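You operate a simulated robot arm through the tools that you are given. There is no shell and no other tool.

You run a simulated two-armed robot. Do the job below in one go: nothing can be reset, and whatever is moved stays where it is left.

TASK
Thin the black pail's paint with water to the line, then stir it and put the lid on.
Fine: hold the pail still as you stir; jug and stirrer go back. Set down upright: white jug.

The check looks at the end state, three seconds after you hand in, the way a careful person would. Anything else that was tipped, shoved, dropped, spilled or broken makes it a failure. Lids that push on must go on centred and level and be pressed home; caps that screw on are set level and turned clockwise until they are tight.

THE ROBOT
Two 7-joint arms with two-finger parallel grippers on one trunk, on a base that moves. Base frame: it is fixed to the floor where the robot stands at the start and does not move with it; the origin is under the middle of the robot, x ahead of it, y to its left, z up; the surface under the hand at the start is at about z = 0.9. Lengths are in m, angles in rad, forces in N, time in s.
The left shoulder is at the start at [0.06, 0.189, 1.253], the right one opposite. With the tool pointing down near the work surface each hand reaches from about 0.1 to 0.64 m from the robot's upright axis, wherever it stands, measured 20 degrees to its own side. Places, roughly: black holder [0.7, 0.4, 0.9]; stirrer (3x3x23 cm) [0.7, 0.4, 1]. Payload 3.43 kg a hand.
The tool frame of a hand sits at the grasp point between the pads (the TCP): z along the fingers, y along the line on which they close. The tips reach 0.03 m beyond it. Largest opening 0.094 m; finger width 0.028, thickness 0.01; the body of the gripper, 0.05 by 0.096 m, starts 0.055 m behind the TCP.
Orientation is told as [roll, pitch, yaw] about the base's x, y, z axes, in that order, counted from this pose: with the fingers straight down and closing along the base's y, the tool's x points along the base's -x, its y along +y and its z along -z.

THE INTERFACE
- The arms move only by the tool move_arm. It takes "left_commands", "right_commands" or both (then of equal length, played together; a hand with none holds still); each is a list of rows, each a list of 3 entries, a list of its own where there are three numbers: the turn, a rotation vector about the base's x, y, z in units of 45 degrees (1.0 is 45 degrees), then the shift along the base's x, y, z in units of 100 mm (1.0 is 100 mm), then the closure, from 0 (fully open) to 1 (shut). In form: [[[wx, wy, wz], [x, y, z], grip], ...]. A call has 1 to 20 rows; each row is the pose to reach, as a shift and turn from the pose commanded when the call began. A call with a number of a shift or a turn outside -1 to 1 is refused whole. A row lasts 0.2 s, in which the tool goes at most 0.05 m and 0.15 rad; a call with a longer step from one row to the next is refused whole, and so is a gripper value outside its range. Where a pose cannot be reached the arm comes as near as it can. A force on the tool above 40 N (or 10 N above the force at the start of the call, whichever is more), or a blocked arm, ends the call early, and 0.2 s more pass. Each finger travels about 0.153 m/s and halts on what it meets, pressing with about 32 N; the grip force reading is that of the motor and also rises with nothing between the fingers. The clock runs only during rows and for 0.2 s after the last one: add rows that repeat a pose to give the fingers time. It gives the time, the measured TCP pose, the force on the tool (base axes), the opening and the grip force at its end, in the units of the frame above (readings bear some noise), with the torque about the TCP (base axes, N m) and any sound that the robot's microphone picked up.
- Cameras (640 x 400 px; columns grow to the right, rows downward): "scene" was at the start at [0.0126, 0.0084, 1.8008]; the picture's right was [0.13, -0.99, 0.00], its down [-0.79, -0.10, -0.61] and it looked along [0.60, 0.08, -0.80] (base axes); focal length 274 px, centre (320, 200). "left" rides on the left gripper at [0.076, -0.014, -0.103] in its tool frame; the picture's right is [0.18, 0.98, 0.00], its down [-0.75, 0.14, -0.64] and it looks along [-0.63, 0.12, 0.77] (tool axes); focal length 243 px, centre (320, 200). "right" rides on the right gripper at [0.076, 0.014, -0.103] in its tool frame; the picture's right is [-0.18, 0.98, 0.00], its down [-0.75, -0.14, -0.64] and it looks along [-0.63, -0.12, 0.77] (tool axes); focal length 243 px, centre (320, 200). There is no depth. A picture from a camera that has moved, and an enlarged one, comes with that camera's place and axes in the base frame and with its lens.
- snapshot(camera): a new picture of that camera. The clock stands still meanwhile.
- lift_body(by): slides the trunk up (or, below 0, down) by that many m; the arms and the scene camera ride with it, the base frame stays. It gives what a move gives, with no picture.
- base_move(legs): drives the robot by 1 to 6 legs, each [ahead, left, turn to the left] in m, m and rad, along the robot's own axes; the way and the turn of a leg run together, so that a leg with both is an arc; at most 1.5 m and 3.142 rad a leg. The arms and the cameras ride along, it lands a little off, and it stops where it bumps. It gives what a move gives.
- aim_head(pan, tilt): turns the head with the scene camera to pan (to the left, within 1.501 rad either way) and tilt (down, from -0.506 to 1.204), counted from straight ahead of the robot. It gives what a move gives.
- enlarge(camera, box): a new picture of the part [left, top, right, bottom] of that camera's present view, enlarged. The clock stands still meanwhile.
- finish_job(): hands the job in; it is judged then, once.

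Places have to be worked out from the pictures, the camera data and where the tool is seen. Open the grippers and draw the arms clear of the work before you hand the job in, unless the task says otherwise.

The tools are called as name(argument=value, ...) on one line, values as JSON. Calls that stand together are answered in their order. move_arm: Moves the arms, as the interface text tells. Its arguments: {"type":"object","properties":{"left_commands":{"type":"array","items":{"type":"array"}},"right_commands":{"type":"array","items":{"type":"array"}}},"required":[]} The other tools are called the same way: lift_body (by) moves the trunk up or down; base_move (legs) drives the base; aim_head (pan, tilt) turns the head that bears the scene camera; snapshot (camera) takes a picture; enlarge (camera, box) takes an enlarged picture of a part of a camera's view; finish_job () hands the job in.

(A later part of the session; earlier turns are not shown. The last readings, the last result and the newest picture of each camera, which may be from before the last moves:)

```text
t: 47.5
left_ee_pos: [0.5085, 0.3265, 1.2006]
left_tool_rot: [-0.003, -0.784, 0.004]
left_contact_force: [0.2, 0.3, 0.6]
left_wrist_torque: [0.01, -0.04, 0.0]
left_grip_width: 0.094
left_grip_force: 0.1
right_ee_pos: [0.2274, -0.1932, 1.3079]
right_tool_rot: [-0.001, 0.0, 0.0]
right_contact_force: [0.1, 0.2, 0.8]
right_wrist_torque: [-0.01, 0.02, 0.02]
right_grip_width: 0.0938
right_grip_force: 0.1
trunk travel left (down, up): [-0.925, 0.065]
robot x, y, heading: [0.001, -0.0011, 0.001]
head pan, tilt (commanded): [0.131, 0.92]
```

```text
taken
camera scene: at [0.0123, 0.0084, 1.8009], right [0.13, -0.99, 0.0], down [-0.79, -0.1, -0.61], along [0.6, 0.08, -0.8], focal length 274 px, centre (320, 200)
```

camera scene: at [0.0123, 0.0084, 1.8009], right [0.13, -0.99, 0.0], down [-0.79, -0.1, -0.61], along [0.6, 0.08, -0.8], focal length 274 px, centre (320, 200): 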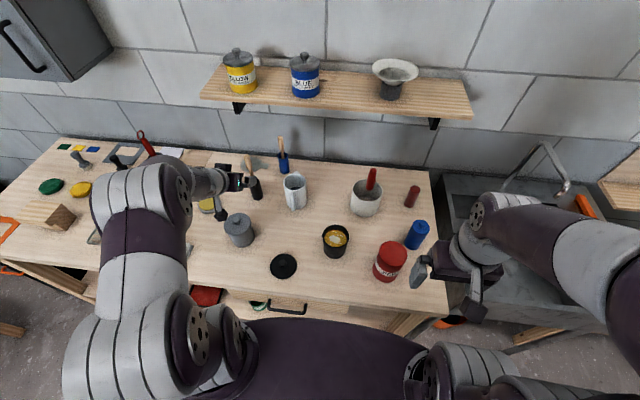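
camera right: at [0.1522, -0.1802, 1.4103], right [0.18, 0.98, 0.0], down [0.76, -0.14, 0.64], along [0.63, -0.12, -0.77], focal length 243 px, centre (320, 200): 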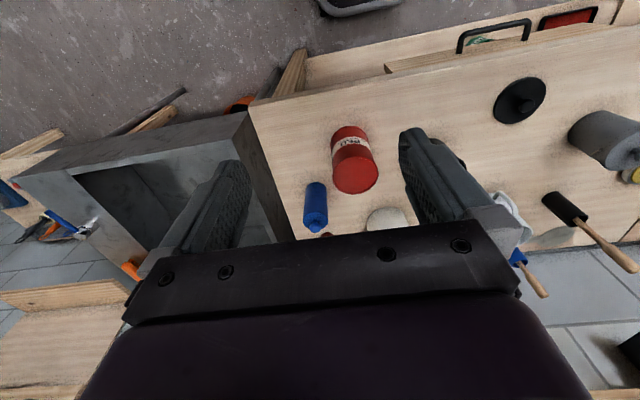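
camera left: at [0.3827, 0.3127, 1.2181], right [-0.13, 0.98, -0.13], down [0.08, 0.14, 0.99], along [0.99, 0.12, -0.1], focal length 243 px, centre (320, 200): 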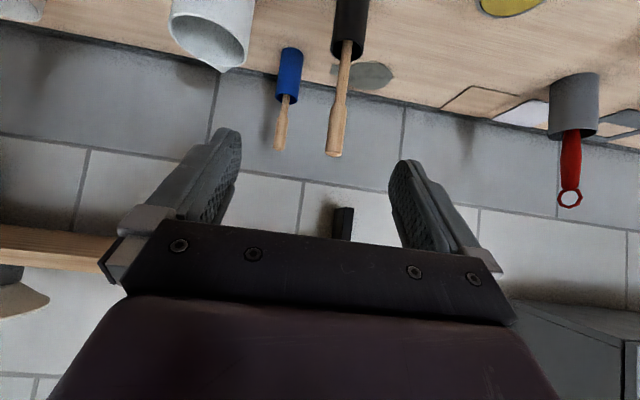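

enlarge(camera="left", box=[250, 0, 410, 170])

enlarge(camera="scene", box=[220, 140, 300, 205])

```text
2.35 times, centred on (330, 85) of left
camera zoom: at [0.3827, 0.3127, 1.2181], right [-0.13, 0.98, -0.13], down [0.08, 0.14, 0.99], along [0.99, 0.12, -0.1], focal length 571 px, centre (296, 471)
```

zoom: 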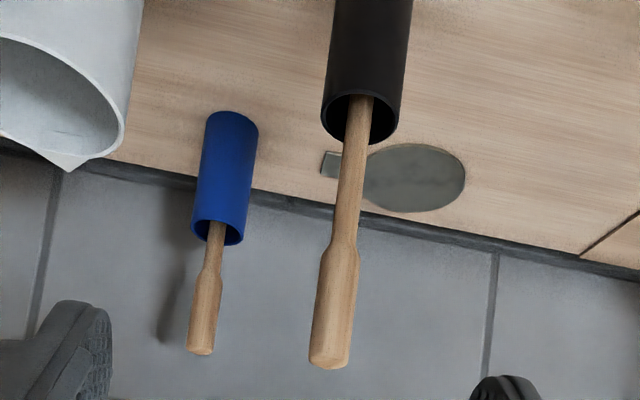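

```text
6.15 times, centred on (260, 172) of scene
camera zoom: at [0.0123, 0.0084, 1.8009], right [0.13, -0.99, 0.0], down [-0.79, -0.1, -0.61], along [0.6, 0.08, -0.8], focal length 1684 px, centre (689, 369)
```

zoom: 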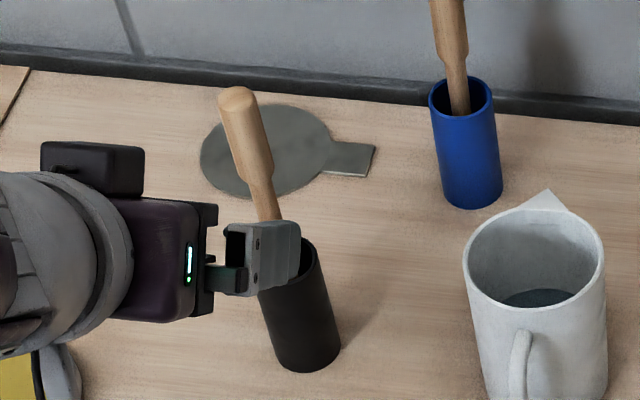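

Triangulation puts the stirrer handle top at (0.687, 0.360, 1.125), with the stick leaning slightly away. I'll grip it around (0.682, 0.358, 1.095), starting from a pre-grasp on the tool axis.

move_arm(left_commands=[[[0, 0, 0], [0.3, 0.1, -0.07], 0], [[0, 0, 0], [0.6, 0.2, -0.14], 0], [[0, 0, 0], [0.885, 0.315, -0.2], 0], [[0, 0, 0], [0.885, 0.315, -0.2], 0]])

snapshot(camera="left")

enlarge(camera="scene", box=[200, 130, 300, 210])

```text
t: 48.5
left_ee_pos: [0.5974, 0.3607, 1.1781]
left_tool_rot: [0.0, -0.785, 0.003]
left_contact_force: [0.1, -0.1, -0.7]
left_wrist_torque: [-0.04, -0.03, 0.01]
left_grip_width: 0.0938
left_grip_force: 0.0
right_ee_pos: [0.228, -0.194, 1.3072]
right_tool_rot: [-0.001, 0.0, -0.001]
right_contact_force: [-0.1, -0.3, -0.5]
right_wrist_torque: [0.0, 0.01, 0.04]
right_grip_width: 0.0941
right_grip_force: 0.1
trunk travel left (down, up): [-0.925, 0.065]
robot x, y, heading: [-0.0023, -0.0023, -0.001]
head pan, tilt (commanded): [0.131, 0.92]
```

```text
taken
camera left: at [0.4723, 0.3458, 1.197], right [-0.13, 0.98, -0.13], down [0.08, 0.14, 0.99], along [0.99, 0.12, -0.1], focal length 243 px, centre (320, 200)
```

left: 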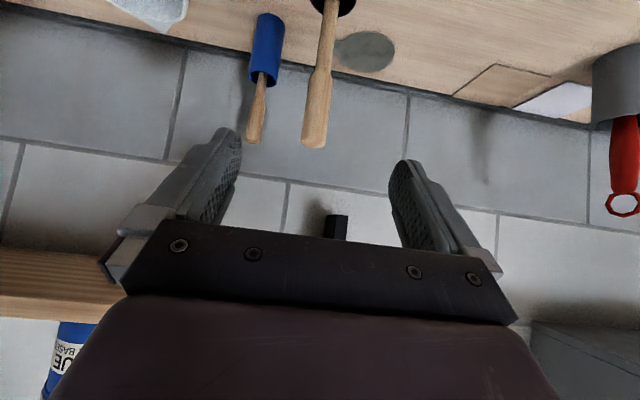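

```text
5.00 times, centred on (250, 170) of scene
camera zoom: at [0.0123, 0.0083, 1.8009], right [0.13, -0.99, 0.0], down [-0.79, -0.1, -0.61], along [0.6, 0.08, -0.8], focal length 1369 px, centre (670, 350)
```

zoom: 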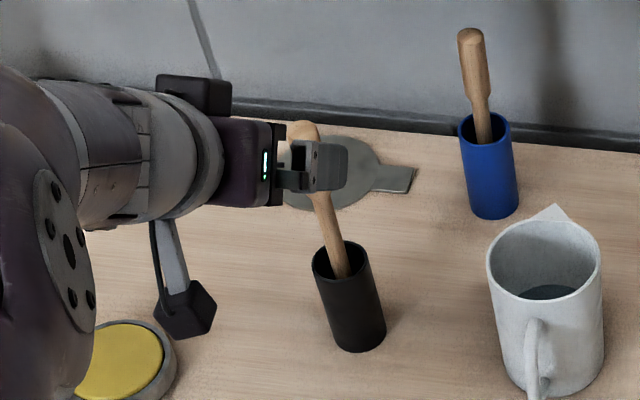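

The stirrer's position is confirmed. I'll advance along the tool axis so the fingers straddle the handle.

move_arm(left_commands=[[[0, 0, 0], [0.25, -0.005, -0.25], 0], [[0, 0, 0], [0.5, -0.01, -0.5], 0], [[0, 0, 0], [0.7, -0.015, -0.7], 0], [[0, 0, 0], [0.846, -0.02, -0.83], 0], [[0, 0, 0], [0.846, -0.02, -0.83], 0]])

snapshot(camera="left")

enlarge(camera="scene", box=[200, 130, 300, 210])

```text
t: 49.7
left_ee_pos: [0.6862, 0.3544, 1.0951]
left_tool_rot: [-0.002, -0.785, 0.003]
left_contact_force: [0.6, 0.3, -0.1]
left_wrist_torque: [-0.01, 0.03, 0.02]
left_grip_width: 0.094
left_grip_force: 0.1
right_ee_pos: [0.2294, -0.1933, 1.3082]
right_tool_rot: [-0.001, 0.001, 0.001]
right_contact_force: [0.2, -0.1, 0.5]
right_wrist_torque: [0.0, -0.02, 0.01]
right_grip_width: 0.0939
right_grip_force: 0.2
trunk travel left (down, up): [-0.925, 0.065]
robot x, y, heading: [-0.0005, -0.0008, 0.002]
head pan, tilt (commanded): [0.131, 0.92]
```

```text
taken
camera left: at [0.56, 0.3417, 1.1139], right [-0.13, 0.98, -0.13], down [0.08, 0.14, 0.99], along [0.99, 0.12, -0.1], focal length 243 px, centre (320, 200)
```

left: 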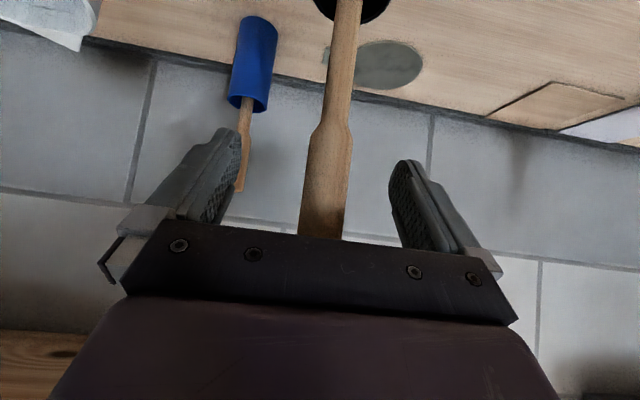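

```text
5.00 times, centred on (250, 170) of scene
camera zoom: at [0.0124, 0.0084, 1.8009], right [0.13, -0.99, 0.0], down [-0.79, -0.1, -0.61], along [0.6, 0.08, -0.8], focal length 1369 px, centre (670, 350)
```

zoom: 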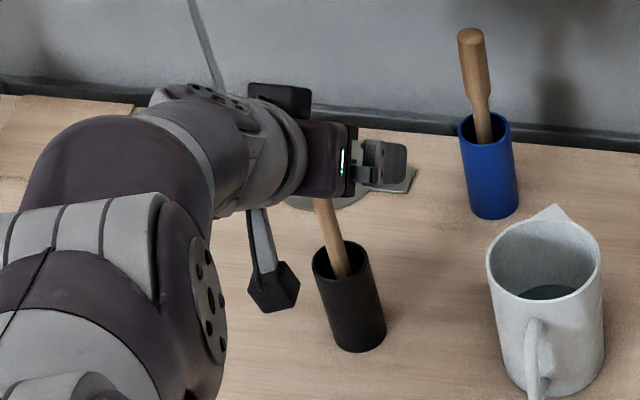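

The handle is between the fingers, about 3–4 mm left of centre. I'll centre on it, then close.

move_arm(left_commands=[[[0, 0, 0], [-0.03, 0.035, 0], 0], [[0, 0, 0], [-0.03, 0.035, 0], 0.3], [[0, 0, 0], [-0.03, 0.035, 0], 0.6], [[0, 0, 0], [-0.03, 0.035, 0], 1], [[0, 0, 0], [-0.03, 0.035, 0], 1], [[0, 0, 0], [-0.03, 0.035, 0], 1]])

snapshot(camera="left")

enlarge(camera="scene", box=[200, 130, 300, 210])

```text
t: 51.1
left_ee_pos: [0.6812, 0.3587, 1.0953]
left_tool_rot: [0.001, -0.786, 0.003]
left_contact_force: [1.2, -1.1, 0.4]
left_wrist_torque: [-0.07, 0.01, -0.01]
left_grip_width: 0.0242
left_grip_force: 31.9
right_ee_pos: [0.2286, -0.1944, 1.3067]
right_tool_rot: [-0.001, 0.003, -0.001]
right_contact_force: [0.6, 0.8, -0.8]
right_wrist_torque: [0.0, -0.03, -0.02]
right_grip_width: 0.0945
right_grip_force: 0.0
trunk travel left (down, up): [-0.925, 0.065]
robot x, y, heading: [-0.0043, 0.0021, 0.003]
head pan, tilt (commanded): [0.131, 0.92]
```

```text
taken
camera left: at [0.5561, 0.3453, 1.1137], right [-0.13, 0.98, -0.13], down [0.08, 0.14, 0.99], along [0.99, 0.12, -0.1], focal length 243 px, centre (320, 200)
```

left: 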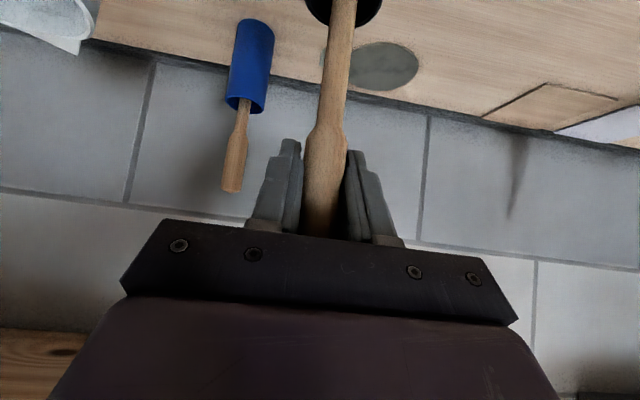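

```text
5.00 times, centred on (250, 170) of scene
camera zoom: at [0.0126, 0.0082, 1.8009], right [0.13, -0.99, 0.0], down [-0.79, -0.1, -0.61], along [0.6, 0.08, -0.8], focal length 1369 px, centre (670, 350)
```

zoom: 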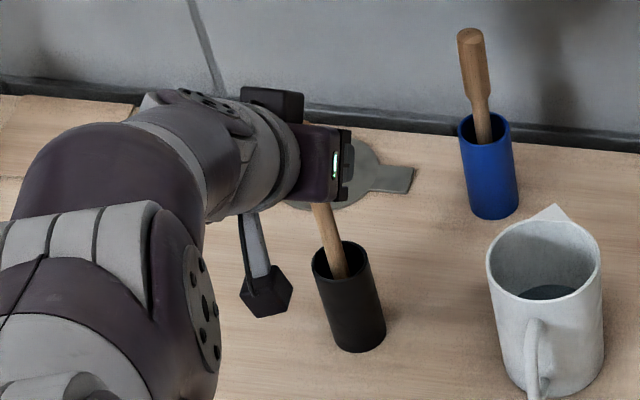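

The stirrer is gripped at 0.0242 m. I'll lift it straight up out of the holder.

move_arm(left_commands=[[[0, 0, 0], [0, 0, 0.15], 1], [[0, 0, 0], [0, 0, 0.35], 1], [[0, 0, 0], [0, 0, 0.6], 1], [[0, 0, 0], [0, 0, 0.8], 1], [[0, 0, 0], [0, 0, 1], 1]])

enlarge(camera="scene", box=[200, 110, 300, 210])

snapshot(camera="left")

```text
t: 52.3
left_ee_pos: [0.6826, 0.3599, 1.1953]
left_tool_rot: [0.0, -0.785, 0.004]
left_contact_force: [-0.6, -0.2, 0.9]
left_wrist_torque: [-0.01, 0.01, 0.02]
left_grip_width: 0.0244
left_grip_force: 31.9
right_ee_pos: [0.2286, -0.1945, 1.3068]
right_tool_rot: [0.0, 0.002, 0.001]
right_contact_force: [-0.1, 0.7, 0.0]
right_wrist_torque: [0.0, 0.02, 0.0]
right_grip_width: 0.0937
right_grip_force: 0.0
trunk travel left (down, up): [-0.925, 0.065]
robot x, y, heading: [0.0005, -0.0003, 0.001]
head pan, tilt (commanded): [0.131, 0.92]
```

```text
4.00 times, centred on (250, 160) of scene
camera zoom: at [0.0123, 0.008, 1.8008], right [0.13, -0.99, 0.0], down [-0.79, -0.1, -0.61], along [0.6, 0.08, -0.8], focal length 1095 px, centre (600, 360)
```

zoom: 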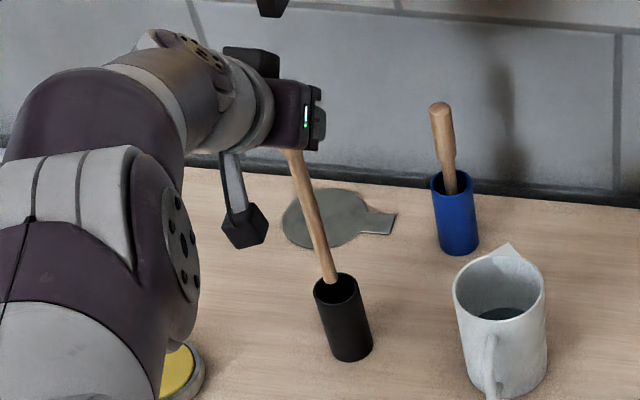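

```text
taken
camera left: at [0.5569, 0.3456, 1.2134], right [-0.13, 0.98, -0.13], down [0.08, 0.14, 0.99], along [0.99, 0.12, -0.1], focal length 243 px, centre (320, 200)
```

left: 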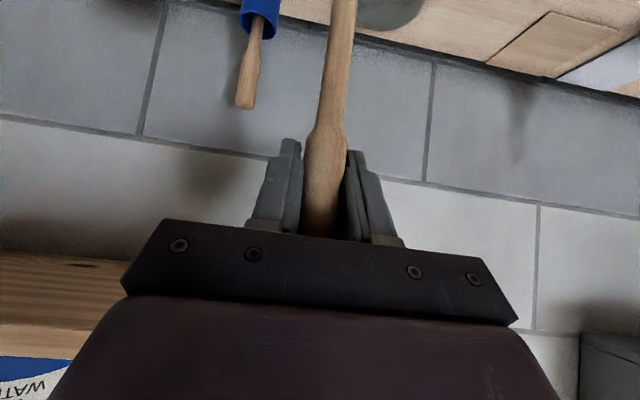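

The stick is almost clear of the holder mouth. I'll raise it a little more, then bring it back toward the pail once it's clear.

move_arm(left_commands=[[[0, 0, 0], [0, 0, 0.2], 1], [[0, 0, 0], [0, 0, 0.4], 1], [[0, 0, 0], [-0.2, 0, 0.5], 1], [[0, 0, 0], [-0.6, 0, 0.5], 1], [[0, 0, 0], [-1, 0, 0.5], 1]])

enlarge(camera="scene", box=[180, 110, 320, 220])

snapshot(camera="left")

```text
t: 53.5
left_ee_pos: [0.5792, 0.3607, 1.2461]
left_tool_rot: [0.0, -0.788, 0.001]
left_contact_force: [-0.2, 0.6, 0.3]
left_wrist_torque: [0.01, -0.03, -0.02]
left_grip_width: 0.0243
left_grip_force: 32.1
right_ee_pos: [0.2266, -0.1958, 1.308]
right_tool_rot: [0.001, 0.0, 0.0]
right_contact_force: [-0.7, 0.3, 0.0]
right_wrist_torque: [-0.03, -0.03, 0.02]
right_grip_width: 0.0941
right_grip_force: 0.1
trunk travel left (down, up): [-0.925, 0.065]
robot x, y, heading: [0.0005, -0.0001, 0.002]
head pan, tilt (commanded): [0.131, 0.92]
```

```text
3.64 times, centred on (250, 165) of scene
camera zoom: at [0.0097, 0.0079, 1.8009], right [0.13, -0.99, 0.0], down [-0.79, -0.1, -0.61], along [0.6, 0.08, -0.79], focal length 995 px, centre (574, 327)
```

zoom: 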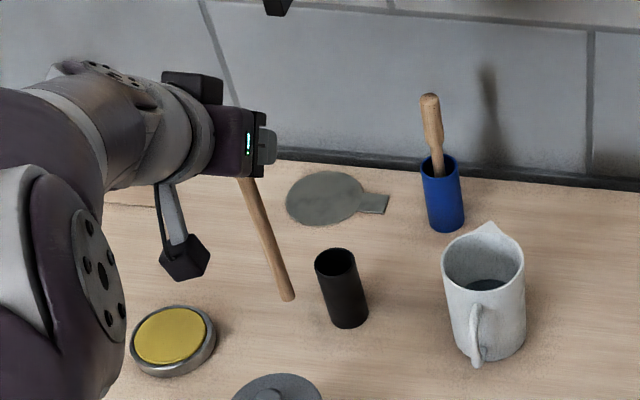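

```text
taken
camera left: at [0.4535, 0.3475, 1.2643], right [-0.13, 0.98, -0.13], down [0.08, 0.14, 0.99], along [0.99, 0.12, -0.09], focal length 243 px, centre (320, 200)
```

left: 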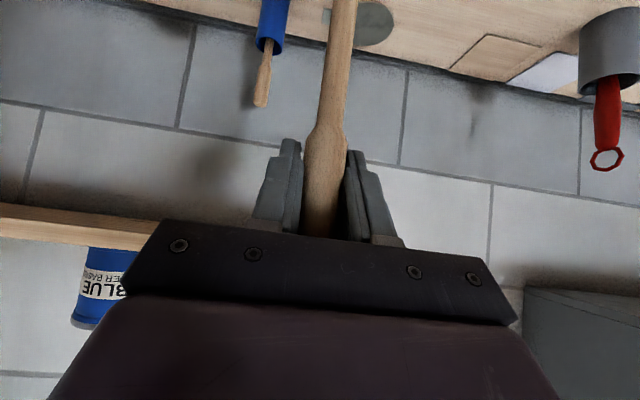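

The stirrer is free, hangs vertical, and its tip is about 0.195 m below the grip point. The left hand waits here. The right hand now goes to hold the pail, pitching forward 45° first.

move_arm(right_commands=[[[0, -0.16, 0], [0.1, 0.03, -0.05], 0], [[0, -0.33, 0], [0.2, 0.06, -0.1], 0], [[0, -0.5, 0], [0.3, 0.09, -0.15], 0], [[0, -0.67, 0], [0.4, 0.12, -0.2], 0], [[0, -0.84, 0], [0.5, 0.15, -0.25], 0], [[0, -1, 0], [0.6, 0.2, -0.3], 0]])

move_arm(right_commands=[[[0, 0, 0.15], [0.1, 0.1, -0.15], 0], [[0, 0, 0.3], [0.2, 0.2, -0.3], 0], [[0, 0, 0.45], [0.3, 0.3, -0.45], 0], [[0, 0, 0.6], [0.4, 0.4, -0.6], 0], [[0, 0, 0.75], [0.5, 0.5, -0.75], 0], [[0, 0, 0.889], [0.6, 0.6, -0.9], 0]])

snapshot(camera="right")

snapshot(camera="scene")

```text
t: 54.9
left_ee_pos: [0.5811, 0.3627, 1.2458]
left_tool_rot: [0.001, -0.785, 0.003]
left_contact_force: [0.7, 0.2, -0.2]
left_wrist_torque: [0.02, -0.05, 0.0]
left_grip_width: 0.0244
left_grip_force: 32.2
right_ee_pos: [0.3256, -0.1793, 1.2762]
right_tool_rot: [-0.028, -0.529, -0.002]
right_contact_force: [1.0, 0.1, 0.3]
right_wrist_torque: [0.01, -0.02, -0.01]
right_grip_width: 0.0941
right_grip_force: 0.1
right hand out of reach, approached as far as the arm can: row 1, 2, 3, 4, 5, 6
trunk travel left (down, up): [-0.925, 0.065]
robot x, y, heading: [-0.001, -0.0004, 0.004]
head pan, tilt (commanded): [0.131, 0.92]
```

```text
t: 56.3
left_ee_pos: [0.5844, 0.3621, 1.245]
left_tool_rot: [-0.001, -0.784, 0.004]
left_contact_force: [-0.9, -0.6, -0.1]
left_wrist_torque: [-0.01, 0.02, -0.02]
left_grip_width: 0.0244
left_grip_force: 32.2
right_ee_pos: [0.3872, -0.1206, 1.1865]
right_tool_rot: [-0.028, -0.528, 0.698]
right_contact_force: [0.7, 0.6, 0.6]
right_wrist_torque: [-0.02, 0.03, 0.02]
right_grip_width: 0.0941
right_grip_force: 0.1
right hand out of reach, approached as far as the arm can: row 1
trunk travel left (down, up): [-0.925, 0.065]
robot x, y, heading: [0.0032, -0.0007, 0.001]
head pan, tilt (commanded): [0.131, 0.92]
```

```text
taken
camera right: at [0.2854, -0.1831, 1.2367], right [-0.5, 0.86, 0.07], down [0.33, 0.11, 0.94], along [0.8, 0.49, -0.34], focal length 243 px, centre (320, 200)
```

right: 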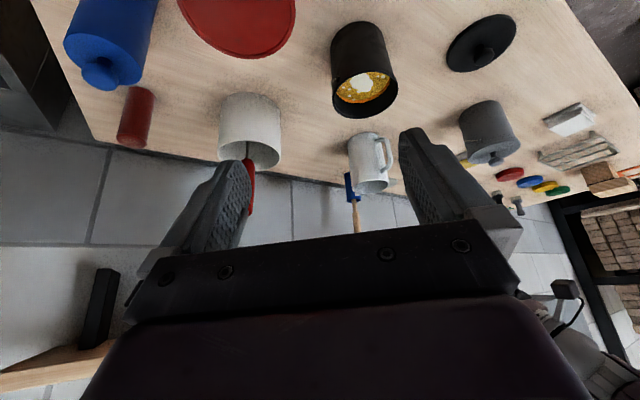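

```text
taken
camera scene: at [0.0148, 0.0085, 1.8008], right [0.13, -0.99, 0.0], down [-0.79, -0.1, -0.6], along [0.6, 0.08, -0.8], focal length 274 px, centre (320, 200)
```

scene: 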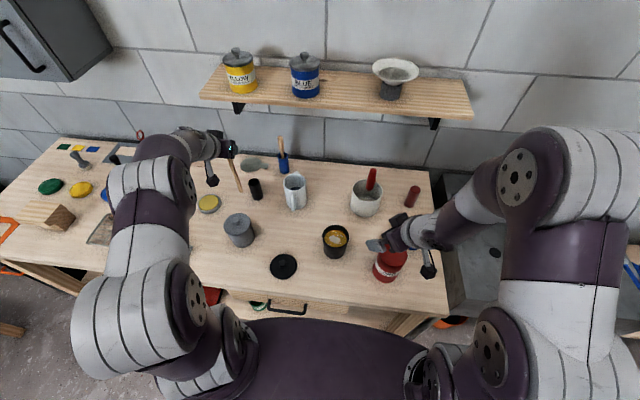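

The right hand is now at yaw 40°, but its pitch clamped at 30°. I'll correct it to 45° while moving toward the pre-grasp beside the pail.

move_arm(right_commands=[[[0.078, -0.077, 0.006], [-0.01, 0.2, -0.25], 0], [[0.156, -0.154, 0.012], [-0.03, 0.4, -0.5], 0], [[0.234, -0.231, 0.018], [-0.04, 0.57, -0.75], 0], [[0.234, -0.231, 0.018], [-0.04, 0.57, -0.75], 0]])

snapshot(camera="right")

enlarge(camera="scene", box=[280, 180, 460, 300])

```text
t: 57.3
left_ee_pos: [0.5815, 0.3609, 1.2468]
left_tool_rot: [0.0, -0.786, 0.004]
left_contact_force: [1.1, 0.2, -0.6]
left_wrist_torque: [0.01, 0.01, 0.0]
left_grip_width: 0.0243
left_grip_force: 32.1
right_ee_pos: [0.3805, -0.0631, 1.1109]
right_tool_rot: [0.002, -0.787, 0.693]
right_contact_force: [-0.6, -0.2, 0.1]
right_wrist_torque: [-0.03, -0.03, 0.01]
right_grip_width: 0.0938
right_grip_force: 0.0
trunk travel left (down, up): [-0.925, 0.065]
robot x, y, heading: [-0.0008, -0.0023, 0.001]
head pan, tilt (commanded): [0.131, 0.92]
```

```text
taken
camera right: at [0.273, -0.1336, 1.1297], right [-0.53, 0.84, 0.13], down [0.15, -0.06, 0.99], along [0.84, 0.54, -0.09], focal length 243 px, centre (320, 200)
```

right: 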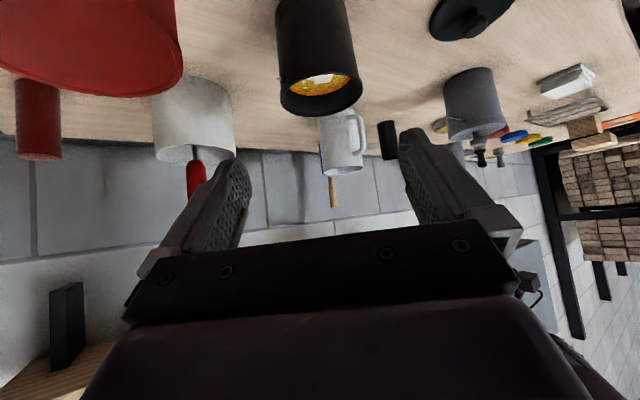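

```text
3.33 times, centred on (370, 240) of scene
camera zoom: at [0.0122, 0.0082, 1.8009], right [0.13, -0.99, 0.0], down [-0.79, -0.1, -0.61], along [0.6, 0.08, -0.8], focal length 912 px, centre (153, 67)
```

zoom: 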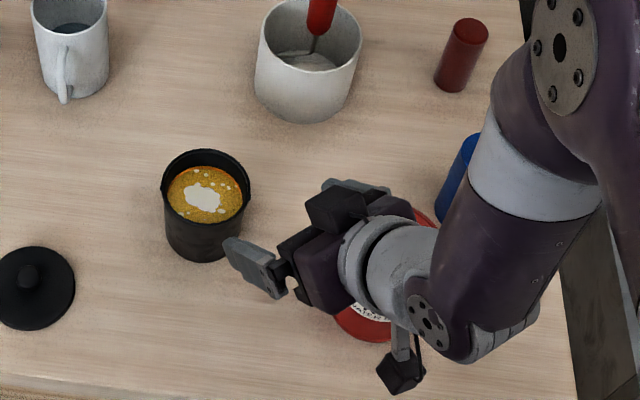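

The orientation is right now, and estimates put the pail within 1–2 mm of the tool axis. I'll verify that in an enlarged right wrist view.

enlarge(camera="right", box=[240, 0, 400, 130])

```text
3.08 times, centred on (320, 65) of right
camera zoom: at [0.273, -0.1336, 1.1297], right [-0.53, 0.84, 0.13], down [0.15, -0.06, 0.99], along [0.84, 0.54, -0.09], focal length 746 px, centre (320, 615)
```

zoom: 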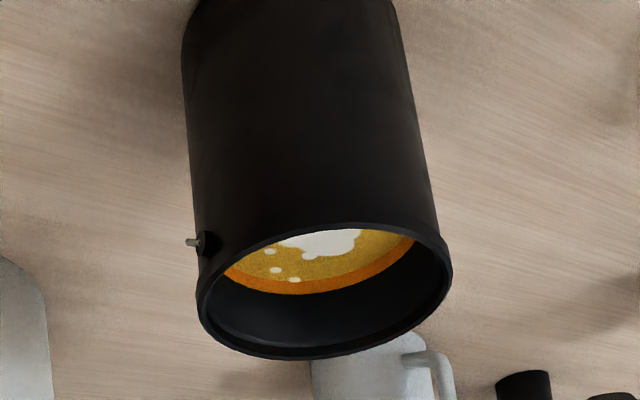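

Lateral offset is only about 1 mm, and the small ear pin on the pail's right side clears the fingers. I'll move down onto the approach line and part of the way in.

move_arm(right_commands=[[[0, 0, 0], [0, 0, -0.25], 0], [[0, 0, 0], [0, 0, -0.44], 0], [[0, 0, 0], [0.2, 0.17, -0.7], 0], [[0, 0, 0], [0.385, 0.329, -0.94], 0], [[0, 0, 0], [0.385, 0.329, -0.94], 0]])

enlarge(camera="right", box=[160, 0, 480, 220])

enlarge(camera="scene", box=[280, 180, 460, 300])

```text
t: 58.5
left_ee_pos: [0.5813, 0.3613, 1.2461]
left_tool_rot: [0.0, -0.787, 0.001]
left_contact_force: [0.2, 0.1, -1.3]
left_wrist_torque: [-0.02, -0.01, 0.04]
left_grip_width: 0.0243
left_grip_force: 31.8
right_ee_pos: [0.4203, -0.031, 1.015]
right_tool_rot: [0.004, -0.787, 0.692]
right_contact_force: [-0.5, -0.3, -0.8]
right_wrist_torque: [0.01, 0.02, 0.01]
right_grip_width: 0.0941
right_grip_force: 0.0
trunk travel left (down, up): [-0.925, 0.065]
robot x, y, heading: [-0.0011, 0.0019, 0.0]
head pan, tilt (commanded): [0.131, 0.92]
```

```text
1.82 times, centred on (320, 110) of right
camera zoom: at [0.3133, -0.1017, 1.0337], right [-0.53, 0.84, 0.13], down [0.15, -0.06, 0.99], along [0.83, 0.54, -0.09], focal length 441 px, centre (320, 364)
```

zoom: 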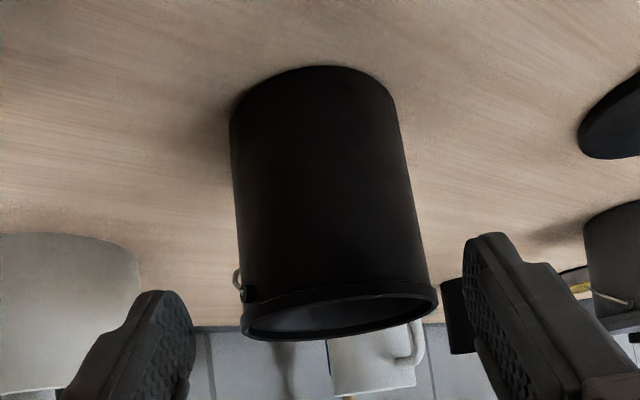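

```text
3.33 times, centred on (370, 240) of scene
camera zoom: at [0.0116, 0.0077, 1.8009], right [0.13, -0.99, 0.0], down [-0.79, -0.1, -0.61], along [0.6, 0.08, -0.8], focal length 912 px, centre (153, 67)
```

zoom: 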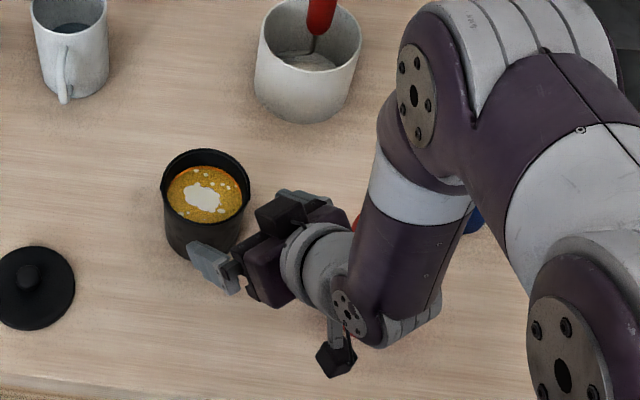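

The pail appears about 2.5 mm to the left of the tool axis, so I'll correct for that while making the final 6 cm approach.

move_arm(right_commands=[[[0, 0, 0], [-0.016, 0.019, 0], 0], [[0, 0, 0], [0.11, 0.12, -0.16], 0], [[0, 0, 0], [0.24, 0.225, -0.32], 0], [[0, 0, 0], [0.35, 0.32, -0.46], 0], [[0, 0, 0], [0.434, 0.393, -0.58], 0], [[0, 0, 0], [0.434, 0.393, -0.58], 0]])

snapshot(camera="right")

enlarge(camera="scene", box=[290, 190, 410, 280])

```text
t: 59.9
left_ee_pos: [0.5809, 0.3609, 1.2447]
left_tool_rot: [0.0, -0.785, 0.003]
left_contact_force: [0.1, -0.5, -0.3]
left_wrist_torque: [0.0, -0.03, 0.02]
left_grip_width: 0.0242
left_grip_force: 32.0
right_ee_pos: [0.464, 0.0071, 0.9582]
right_tool_rot: [0.004, -0.788, 0.693]
right_contact_force: [-0.4, 0.1, -0.1]
right_wrist_torque: [0.0, -0.01, 0.04]
right_grip_width: 0.0938
right_grip_force: 0.0
trunk travel left (down, up): [-0.925, 0.065]
robot x, y, heading: [-0.0008, -0.0013, -0.002]
head pan, tilt (commanded): [0.131, 0.92]
```

```text
taken
camera right: at [0.356, -0.0636, 0.9773], right [-0.53, 0.84, 0.13], down [0.15, -0.06, 0.99], along [0.84, 0.54, -0.1], focal length 243 px, centre (320, 200)
```

right: 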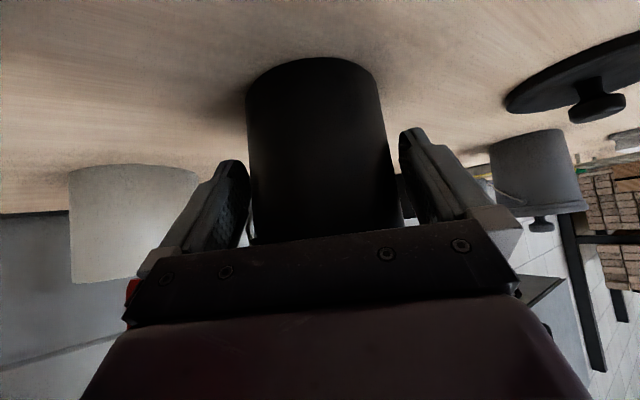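

```text
4.44 times, centred on (350, 235) of scene
camera zoom: at [0.0127, 0.0083, 1.8009], right [0.13, -0.99, 0.0], down [-0.79, -0.1, -0.61], along [0.6, 0.08, -0.8], focal length 1216 px, centre (187, 44)
```

zoom: 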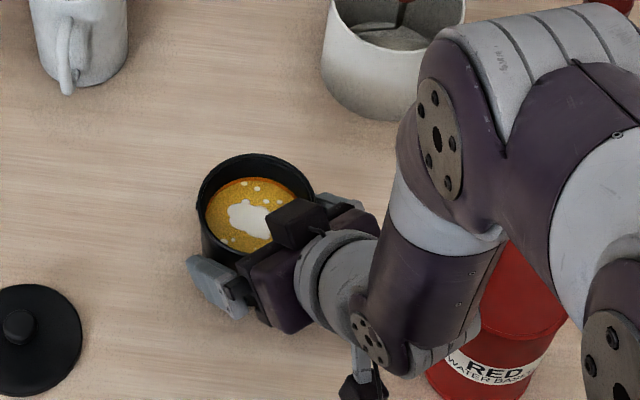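

The fingers flank the pail without touching it. I'll close the right gripper gently on the body.

move_arm(right_commands=[[[0, 0, 0], [0, 0, 0], 0.04], [[0, 0, 0], [0, 0, 0], 0.08], [[0, 0, 0], [0, 0, 0], 0.12], [[0, 0, 0], [0, 0, 0], 0.2], [[0, 0, 0], [0, 0, 0], 0.2]])

enlarge(camera="scene", box=[290, 190, 410, 280])

```text
t: 61.1
left_ee_pos: [0.5817, 0.3619, 1.2443]
left_tool_rot: [0.001, -0.785, 0.002]
left_contact_force: [-1.6, 0.0, -0.6]
left_wrist_torque: [0.0, 0.02, 0.0]
left_grip_width: 0.0243
left_grip_force: 32.1
right_ee_pos: [0.4637, 0.0065, 0.9583]
right_tool_rot: [0.002, -0.787, 0.692]
right_contact_force: [0.7, 0.3, -0.3]
right_wrist_torque: [-0.01, -0.09, -0.02]
right_grip_width: 0.0857
right_grip_force: 31.8
trunk travel left (down, up): [-0.925, 0.065]
robot x, y, heading: [0.0003, -0.0038, 0.004]
head pan, tilt (commanded): [0.131, 0.92]
```

```text
4.44 times, centred on (350, 235) of scene
camera zoom: at [0.013, 0.0085, 1.8009], right [0.13, -0.99, 0.0], down [-0.79, -0.1, -0.61], along [0.6, 0.08, -0.8], focal length 1216 px, centre (187, 44)
```

zoom: 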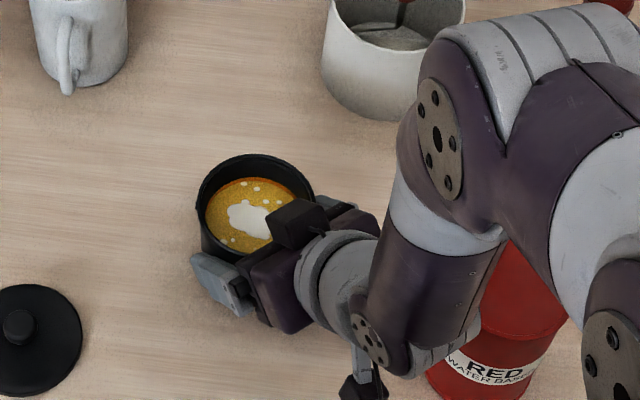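

The pail is held at 0.0857 m and did not move. I'll bring the stirrer over with the left hand, yawing it toward −60° and keeping the stick high.

move_arm(left_commands=[[[0, 0, -0.13], [-0.1, -0.2, 0.1], 1], [[0, 0, -0.27], [-0.25, -0.4, 0.2], 1], [[0, 0, -0.4], [-0.4, -0.6, 0.2], 1], [[0, 0, -0.53], [-0.55, -0.8, 0.2], 1], [[0, 0, -0.667], [-0.7, -1, 0.2], 1]])

move_arm(left_commands=[[[0, 0, -0.13], [-0.04, -0.2, 0], 1], [[0, 0, -0.27], [-0.08, -0.4, 0], 1], [[0, 0, -0.4], [-0.12, -0.6, 0], 1], [[0, 0, -0.53], [-0.16, -0.8, 0], 1], [[0, 0, -0.667], [-0.2, -1, 0], 1]])

snapshot(camera="scene")

```text
t: 62.3
left_ee_pos: [0.5084, 0.2589, 1.2646]
left_tool_rot: [0.0, -0.786, -0.522]
left_contact_force: [-0.1, -0.5, -0.6]
left_wrist_torque: [0.03, 0.01, -0.01]
left_grip_width: 0.0244
left_grip_force: 31.9
right_ee_pos: [0.4629, 0.0065, 0.959]
right_tool_rot: [0.004, -0.785, 0.692]
right_contact_force: [-1.8, -0.9, 0.2]
right_wrist_torque: [0.08, 0.05, 0.01]
right_grip_width: 0.0859
right_grip_force: 32.1
trunk travel left (down, up): [-0.925, 0.065]
robot x, y, heading: [-0.0006, -0.0012, -0.003]
head pan, tilt (commanded): [0.131, 0.92]
```

```text
t: 63.5
left_ee_pos: [0.4919, 0.159, 1.2654]
left_tool_rot: [0.0, -0.786, -1.045]
left_contact_force: [-0.4, 1.0, 0.0]
left_wrist_torque: [-0.01, -0.01, 0.0]
left_grip_width: 0.0239
left_grip_force: 31.9
right_ee_pos: [0.4639, 0.0058, 0.9583]
right_tool_rot: [0.002, -0.79, 0.693]
right_contact_force: [0.1, -0.4, 0.2]
right_wrist_torque: [-0.07, 0.07, 0.03]
right_grip_width: 0.0858
right_grip_force: 32.2
trunk travel left (down, up): [-0.925, 0.065]
robot x, y, heading: [0.0027, 0.0008, 0.001]
head pan, tilt (commanded): [0.131, 0.92]
```

```text
taken
camera scene: at [0.0135, 0.008, 1.8009], right [0.13, -0.99, 0.0], down [-0.79, -0.1, -0.61], along [0.6, 0.08, -0.8], focal length 274 px, centre (320, 200)
```

scene: 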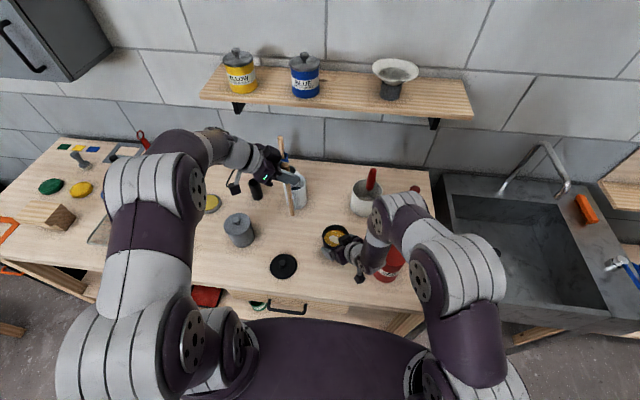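

Everything is clear so far. I'll continue toward the pail, still holding the tip above the rim.

move_arm(left_commands=[[[0, 0, 0], [-0.03, -0.3, 0], 1], [[0, 0, 0], [-0.06, -0.6, 0], 1], [[0, 0, 0], [-0.1, -1, 0], 1], [[0, 0, 0], [-0.1, -1, 0], 1]])

enlarge(camera="scene", box=[260, 140, 420, 280])

snapshot(camera="left")

```text
t: 64.5
left_ee_pos: [0.4774, 0.0565, 1.266]
left_tool_rot: [-0.001, -0.784, -1.044]
left_contact_force: [0.5, 1.3, 0.0]
left_wrist_torque: [-0.03, 0.0, -0.02]
left_grip_width: 0.0242
left_grip_force: 32.1
right_ee_pos: [0.4641, 0.0061, 0.9583]
right_tool_rot: [0.003, -0.786, 0.692]
right_contact_force: [0.7, -0.2, 0.2]
right_wrist_torque: [0.03, 0.06, 0.02]
right_grip_width: 0.0858
right_grip_force: 32.7
trunk travel left (down, up): [-0.925, 0.065]
robot x, y, heading: [0.0014, 0.0029, -0.002]
head pan, tilt (commanded): [0.131, 0.92]
```

```text
2.86 times, centred on (340, 210) of scene
camera zoom: at [0.0131, 0.0088, 1.8009], right [0.13, -0.99, 0.0], down [-0.79, -0.1, -0.61], along [0.6, 0.08, -0.8], focal length 782 px, centre (263, 171)
```

zoom: 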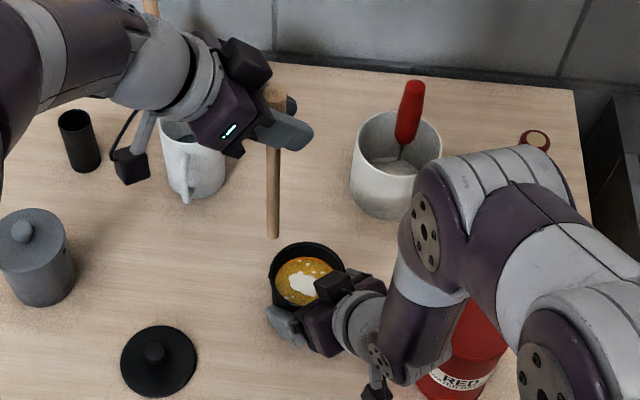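

```text
taken
camera left: at [0.4024, 0.1602, 1.2844], right [0.78, 0.61, -0.13], down [0.16, 0.0, 0.99], along [0.6, -0.8, -0.1], focal length 243 px, centre (320, 200)
```

left: 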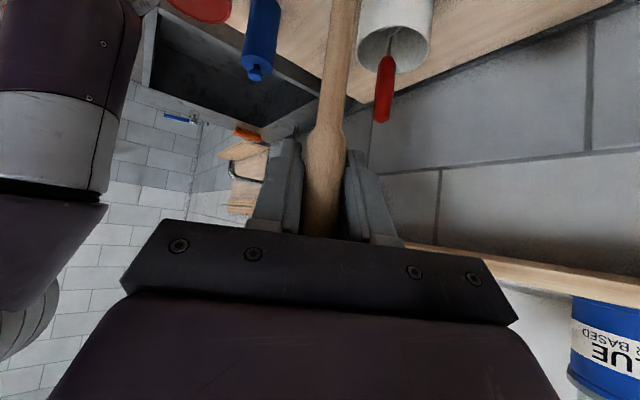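

The stick tip is at about (0.476, 0.059, 1.067), hanging straight down. I'll centre it over the pail and lower it to rim height.

move_arm(left_commands=[[[0, 0, 0], [0.018, -0.2, 0], 1], [[0, 0, 0], [0.036, -0.395, 0], 1], [[0, 0, 0], [0.036, -0.395, -0.25], 1], [[0, 0, 0], [0.036, -0.395, -0.55], 1], [[0, 0, 0], [0.036, -0.395, -0.55], 1]])

enlarge(camera="scene", box=[280, 160, 400, 270])

```text
t: 65.7
left_ee_pos: [0.4828, 0.0162, 1.2107]
left_tool_rot: [0.0, -0.785, -1.046]
left_contact_force: [-0.9, -0.1, -0.7]
left_wrist_torque: [-0.02, 0.0, 0.0]
left_grip_width: 0.0243
left_grip_force: 32.1
right_ee_pos: [0.4641, 0.0068, 0.9587]
right_tool_rot: [0.003, -0.785, 0.693]
right_contact_force: [0.7, -0.2, -0.4]
right_wrist_torque: [0.0, 0.04, -0.04]
right_grip_width: 0.0855
right_grip_force: 32.0
trunk travel left (down, up): [-0.925, 0.065]
robot x, y, heading: [0.0, -0.0016, -0.001]
head pan, tilt (commanded): [0.131, 0.92]
```

```text
3.64 times, centred on (340, 215) of scene
camera zoom: at [0.0131, 0.0084, 1.8008], right [0.13, -0.99, 0.0], down [-0.79, -0.1, -0.61], along [0.6, 0.08, -0.8], focal length 995 px, centre (247, 146)
```

zoom: 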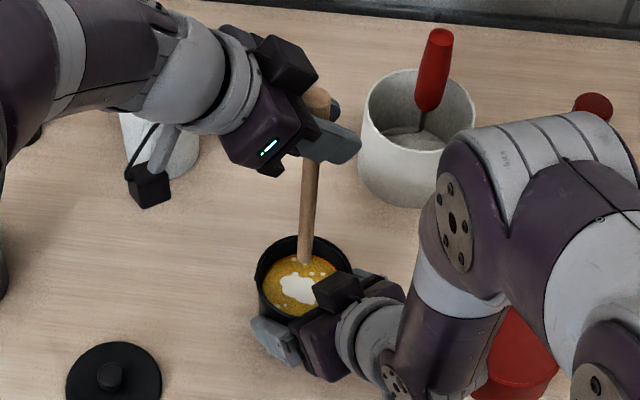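

The tip is at (0.482, 0.018, 1.012), above the middle of the pail. I'll lower it into the paint, down to a tip height of about 0.926.

move_arm(left_commands=[[[0, 0, 0], [-0.01, 0.01, -0.2], 1], [[0, 0, 0], [-0.02, 0.01, -0.4], 1], [[0, 0, 0], [-0.02, 0.01, -0.6], 1], [[0, 0, 0], [-0.02, 0.01, -0.75], 1], [[0, 0, 0], [-0.02, 0.01, -0.857], 1], [[0, 0, 0], [-0.02, 0.01, -0.857], 1]])

enlarge(camera="scene", box=[290, 170, 400, 270])

snapshot(camera="right")

```text
t: 67.1
left_ee_pos: [0.4813, 0.0177, 1.1244]
left_tool_rot: [0.001, -0.785, -1.046]
left_contact_force: [0.0, 0.1, -0.5]
left_wrist_torque: [-0.03, -0.01, -0.02]
left_grip_width: 0.0243
left_grip_force: 32.1
right_ee_pos: [0.4638, 0.0073, 0.9578]
right_tool_rot: [0.002, -0.786, 0.693]
right_contact_force: [0.7, 0.2, -0.1]
right_wrist_torque: [0.04, 0.05, -0.02]
right_grip_width: 0.0858
right_grip_force: 31.9
trunk travel left (down, up): [-0.925, 0.065]
robot x, y, heading: [-0.0013, 0.0005, -0.003]
head pan, tilt (commanded): [0.131, 0.92]
```

```text
4.00 times, centred on (345, 220) of scene
camera zoom: at [0.013, 0.0083, 1.8008], right [0.13, -0.99, 0.0], down [-0.79, -0.1, -0.61], along [0.6, 0.08, -0.8], focal length 1095 px, centre (220, 120)
```

zoom: 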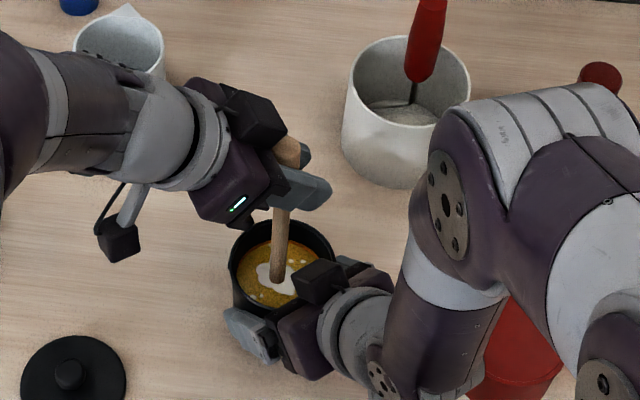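

```text
taken
camera right: at [0.356, -0.0637, 0.9774], right [-0.53, 0.84, 0.13], down [0.15, -0.06, 0.99], along [0.84, 0.54, -0.1], focal length 243 px, centre (320, 200)
```

right: 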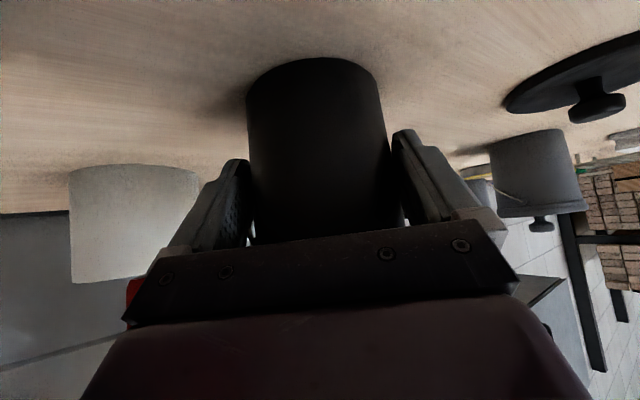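

The stick is in the paint and the pail is still held at 0.0858 m. I'll start stirring in circles of about 14 mm radius.

move_arm(left_commands=[[[0, 0, 0], [0.08, 0.01, 0], 1], [[0, 0, 0], [0.15, 0.015, 0], 1], [[0, 0, 0], [0.119, 0.114, 0], 1], [[0, 0, 0], [0.02, 0.155, 0], 1], [[0, 0, 0], [-0.079, 0.114, 0], 1], [[0, 0, 0], [-0.12, 0.015, 0], 1], [[0, 0, 0], [-0.079, -0.084, 0], 1], [[0, 0, 0], [0.02, -0.125, 0], 1], [[0, 0, 0], [0.119, -0.084, 0], 1], [[0, 0, 0], [0.16, 0.015, 0], 1], [[0, 0, 0], [0.119, 0.114, 0], 1], [[0, 0, 0], [0.02, 0.155, 0], 1], [[0, 0, 0], [-0.079, 0.114, 0], 1], [[0, 0, 0], [-0.12, 0.015, 0], 1], [[0, 0, 0], [-0.079, -0.084, 0], 1], [[0, 0, 0], [0.02, -0.125, 0], 1], [[0, 0, 0], [0.119, -0.084, 0], 1], [[0, 0, 0], [0.16, 0.015, 0], 1]])

enlarge(camera="scene", box=[310, 205, 370, 255])

```text
t: 70.9
left_ee_pos: [0.4993, 0.0222, 1.1229]
left_tool_rot: [-0.001, -0.786, -1.046]
left_contact_force: [-0.4, 0.3, 0.4]
left_wrist_torque: [0.02, 0.01, 0.02]
left_grip_width: 0.0241
left_grip_force: 31.8
right_ee_pos: [0.4638, 0.0071, 0.959]
right_tool_rot: [0.003, -0.785, 0.691]
right_contact_force: [-0.2, -0.5, 0.0]
right_wrist_torque: [0.02, 0.05, 0.01]
right_grip_width: 0.0857
right_grip_force: 32.1
trunk travel left (down, up): [-0.925, 0.065]
robot x, y, heading: [-0.0006, 0.0017, 0.0]
head pan, tilt (commanded): [0.131, 0.92]
```

```text
8.00 times, centred on (340, 230) of scene
camera zoom: at [0.013, 0.0086, 1.8009], right [0.13, -0.99, 0.0], down [-0.79, -0.1, -0.61], along [0.6, 0.08, -0.8], focal length 2190 px, centre (160, -40)
```

zoom: 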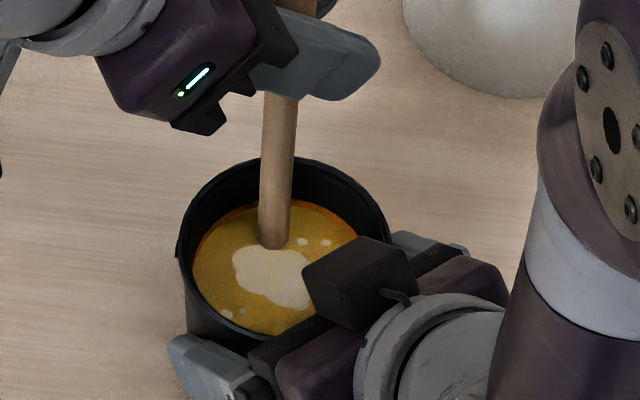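

The white patch is fading toward the paint colour, the pail is steady and the forces are small. I'll stir several more turns.

move_arm(left_commands=[[[0, 0, 0], [-0.07, 0.121, 0], 1], [[0, 0, 0], [-0.21, 0.121, 0], 1], [[0, 0, 0], [-0.28, 0, 0], 1], [[0, 0, 0], [-0.21, -0.121, 0], 1], [[0, 0, 0], [-0.07, -0.121, 0], 1], [[0, 0, 0], [0, 0, 0], 1], [[0, 0, 0], [-0.07, 0.121, 0], 1], [[0, 0, 0], [-0.21, 0.121, 0], 1], [[0, 0, 0], [-0.28, 0, 0], 1], [[0, 0, 0], [-0.21, -0.121, 0], 1], [[0, 0, 0], [-0.07, -0.121, 0], 1], [[0, 0, 0], [0, 0, 0], 1], [[0, 0, 0], [-0.07, 0.121, 0], 1], [[0, 0, 0], [-0.21, 0.121, 0], 1], [[0, 0, 0], [-0.28, 0, 0], 1], [[0, 0, 0], [-0.21, -0.121, 0], 1], [[0, 0, 0], [-0.07, -0.121, 0], 1], [[0, 0, 0], [0, 0, 0], 1]])

enlarge(camera="scene", box=[310, 205, 370, 255])

move_arm(left_commands=[[[0, 0, 0], [-0.07, 0.121, 0], 1], [[0, 0, 0], [-0.21, 0.121, 0], 1], [[0, 0, 0], [-0.28, 0, 0], 1], [[0, 0, 0], [-0.21, -0.121, 0], 1], [[0, 0, 0], [-0.07, -0.121, 0], 1], [[0, 0, 0], [0, 0, 0], 1], [[0, 0, 0], [-0.07, 0.121, 0], 1], [[0, 0, 0], [-0.21, 0.121, 0], 1], [[0, 0, 0], [-0.28, 0, 0], 1], [[0, 0, 0], [-0.21, -0.121, 0], 1], [[0, 0, 0], [-0.07, -0.121, 0], 1], [[0, 0, 0], [0, 0, 0], 1], [[0, 0, 0], [-0.07, 0.121, 0], 1], [[0, 0, 0], [-0.21, 0.121, 0], 1], [[0, 0, 0], [-0.28, 0, 0], 1], [[0, 0, 0], [-0.21, -0.121, 0], 1], [[0, 0, 0], [-0.07, -0.121, 0], 1], [[0, 0, 0], [0, 0, 0], 1]])

enlarge(camera="scene", box=[310, 205, 370, 255])

```text
t: 74.7
left_ee_pos: [0.5004, 0.023, 1.1245]
left_tool_rot: [0.0, -0.784, -1.043]
left_contact_force: [0.7, -1.3, -0.8]
left_wrist_torque: [0.01, -0.02, 0.02]
left_grip_width: 0.024
left_grip_force: 31.8
right_ee_pos: [0.4632, 0.0067, 0.9584]
right_tool_rot: [0.003, -0.785, 0.693]
right_contact_force: [0.2, 0.7, -0.4]
right_wrist_torque: [0.0, 0.02, 0.01]
right_grip_width: 0.0856
right_grip_force: 31.9
trunk travel left (down, up): [-0.925, 0.065]
robot x, y, heading: [0.003, -0.0004, -0.005]
head pan, tilt (commanded): [0.131, 0.92]
```

```text
8.00 times, centred on (340, 230) of scene
camera zoom: at [0.0131, 0.0088, 1.8008], right [0.13, -0.99, 0.0], down [-0.79, -0.1, -0.61], along [0.6, 0.08, -0.8], focal length 2190 px, centre (160, -40)
```

zoom: 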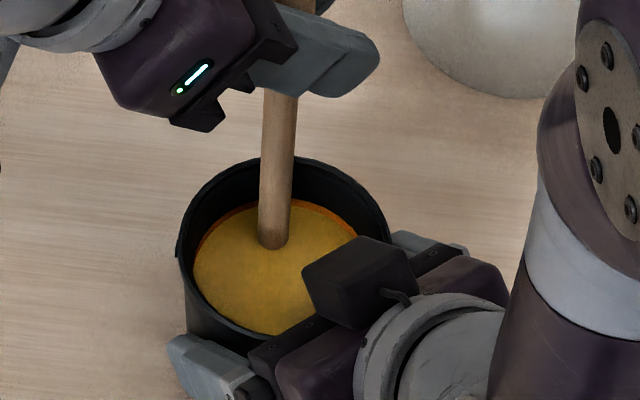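

```text
t: 78.5
left_ee_pos: [0.4983, 0.024, 1.1245]
left_tool_rot: [0.001, -0.786, -1.045]
left_contact_force: [-0.4, -0.7, -0.5]
left_wrist_torque: [-0.01, -0.01, 0.02]
left_grip_width: 0.0239
left_grip_force: 32.2
right_ee_pos: [0.4635, 0.006, 0.9578]
right_tool_rot: [0.004, -0.785, 0.693]
right_contact_force: [0.5, 0.1, -0.1]
right_wrist_torque: [0.0, 0.02, 0.01]
right_grip_width: 0.0856
right_grip_force: 31.6
trunk travel left (down, up): [-0.925, 0.065]
robot x, y, heading: [-0.0011, 0.0007, 0.0]
head pan, tilt (commanded): [0.131, 0.92]
```

```text
8.00 times, centred on (340, 230) of scene
camera zoom: at [0.0131, 0.0088, 1.8009], right [0.13, -0.99, 0.0], down [-0.79, -0.1, -0.61], along [0.6, 0.08, -0.8], focal length 2190 px, centre (160, -40)
```

zoom: 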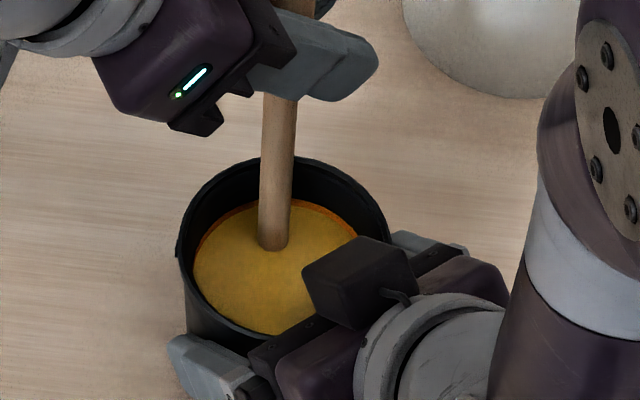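

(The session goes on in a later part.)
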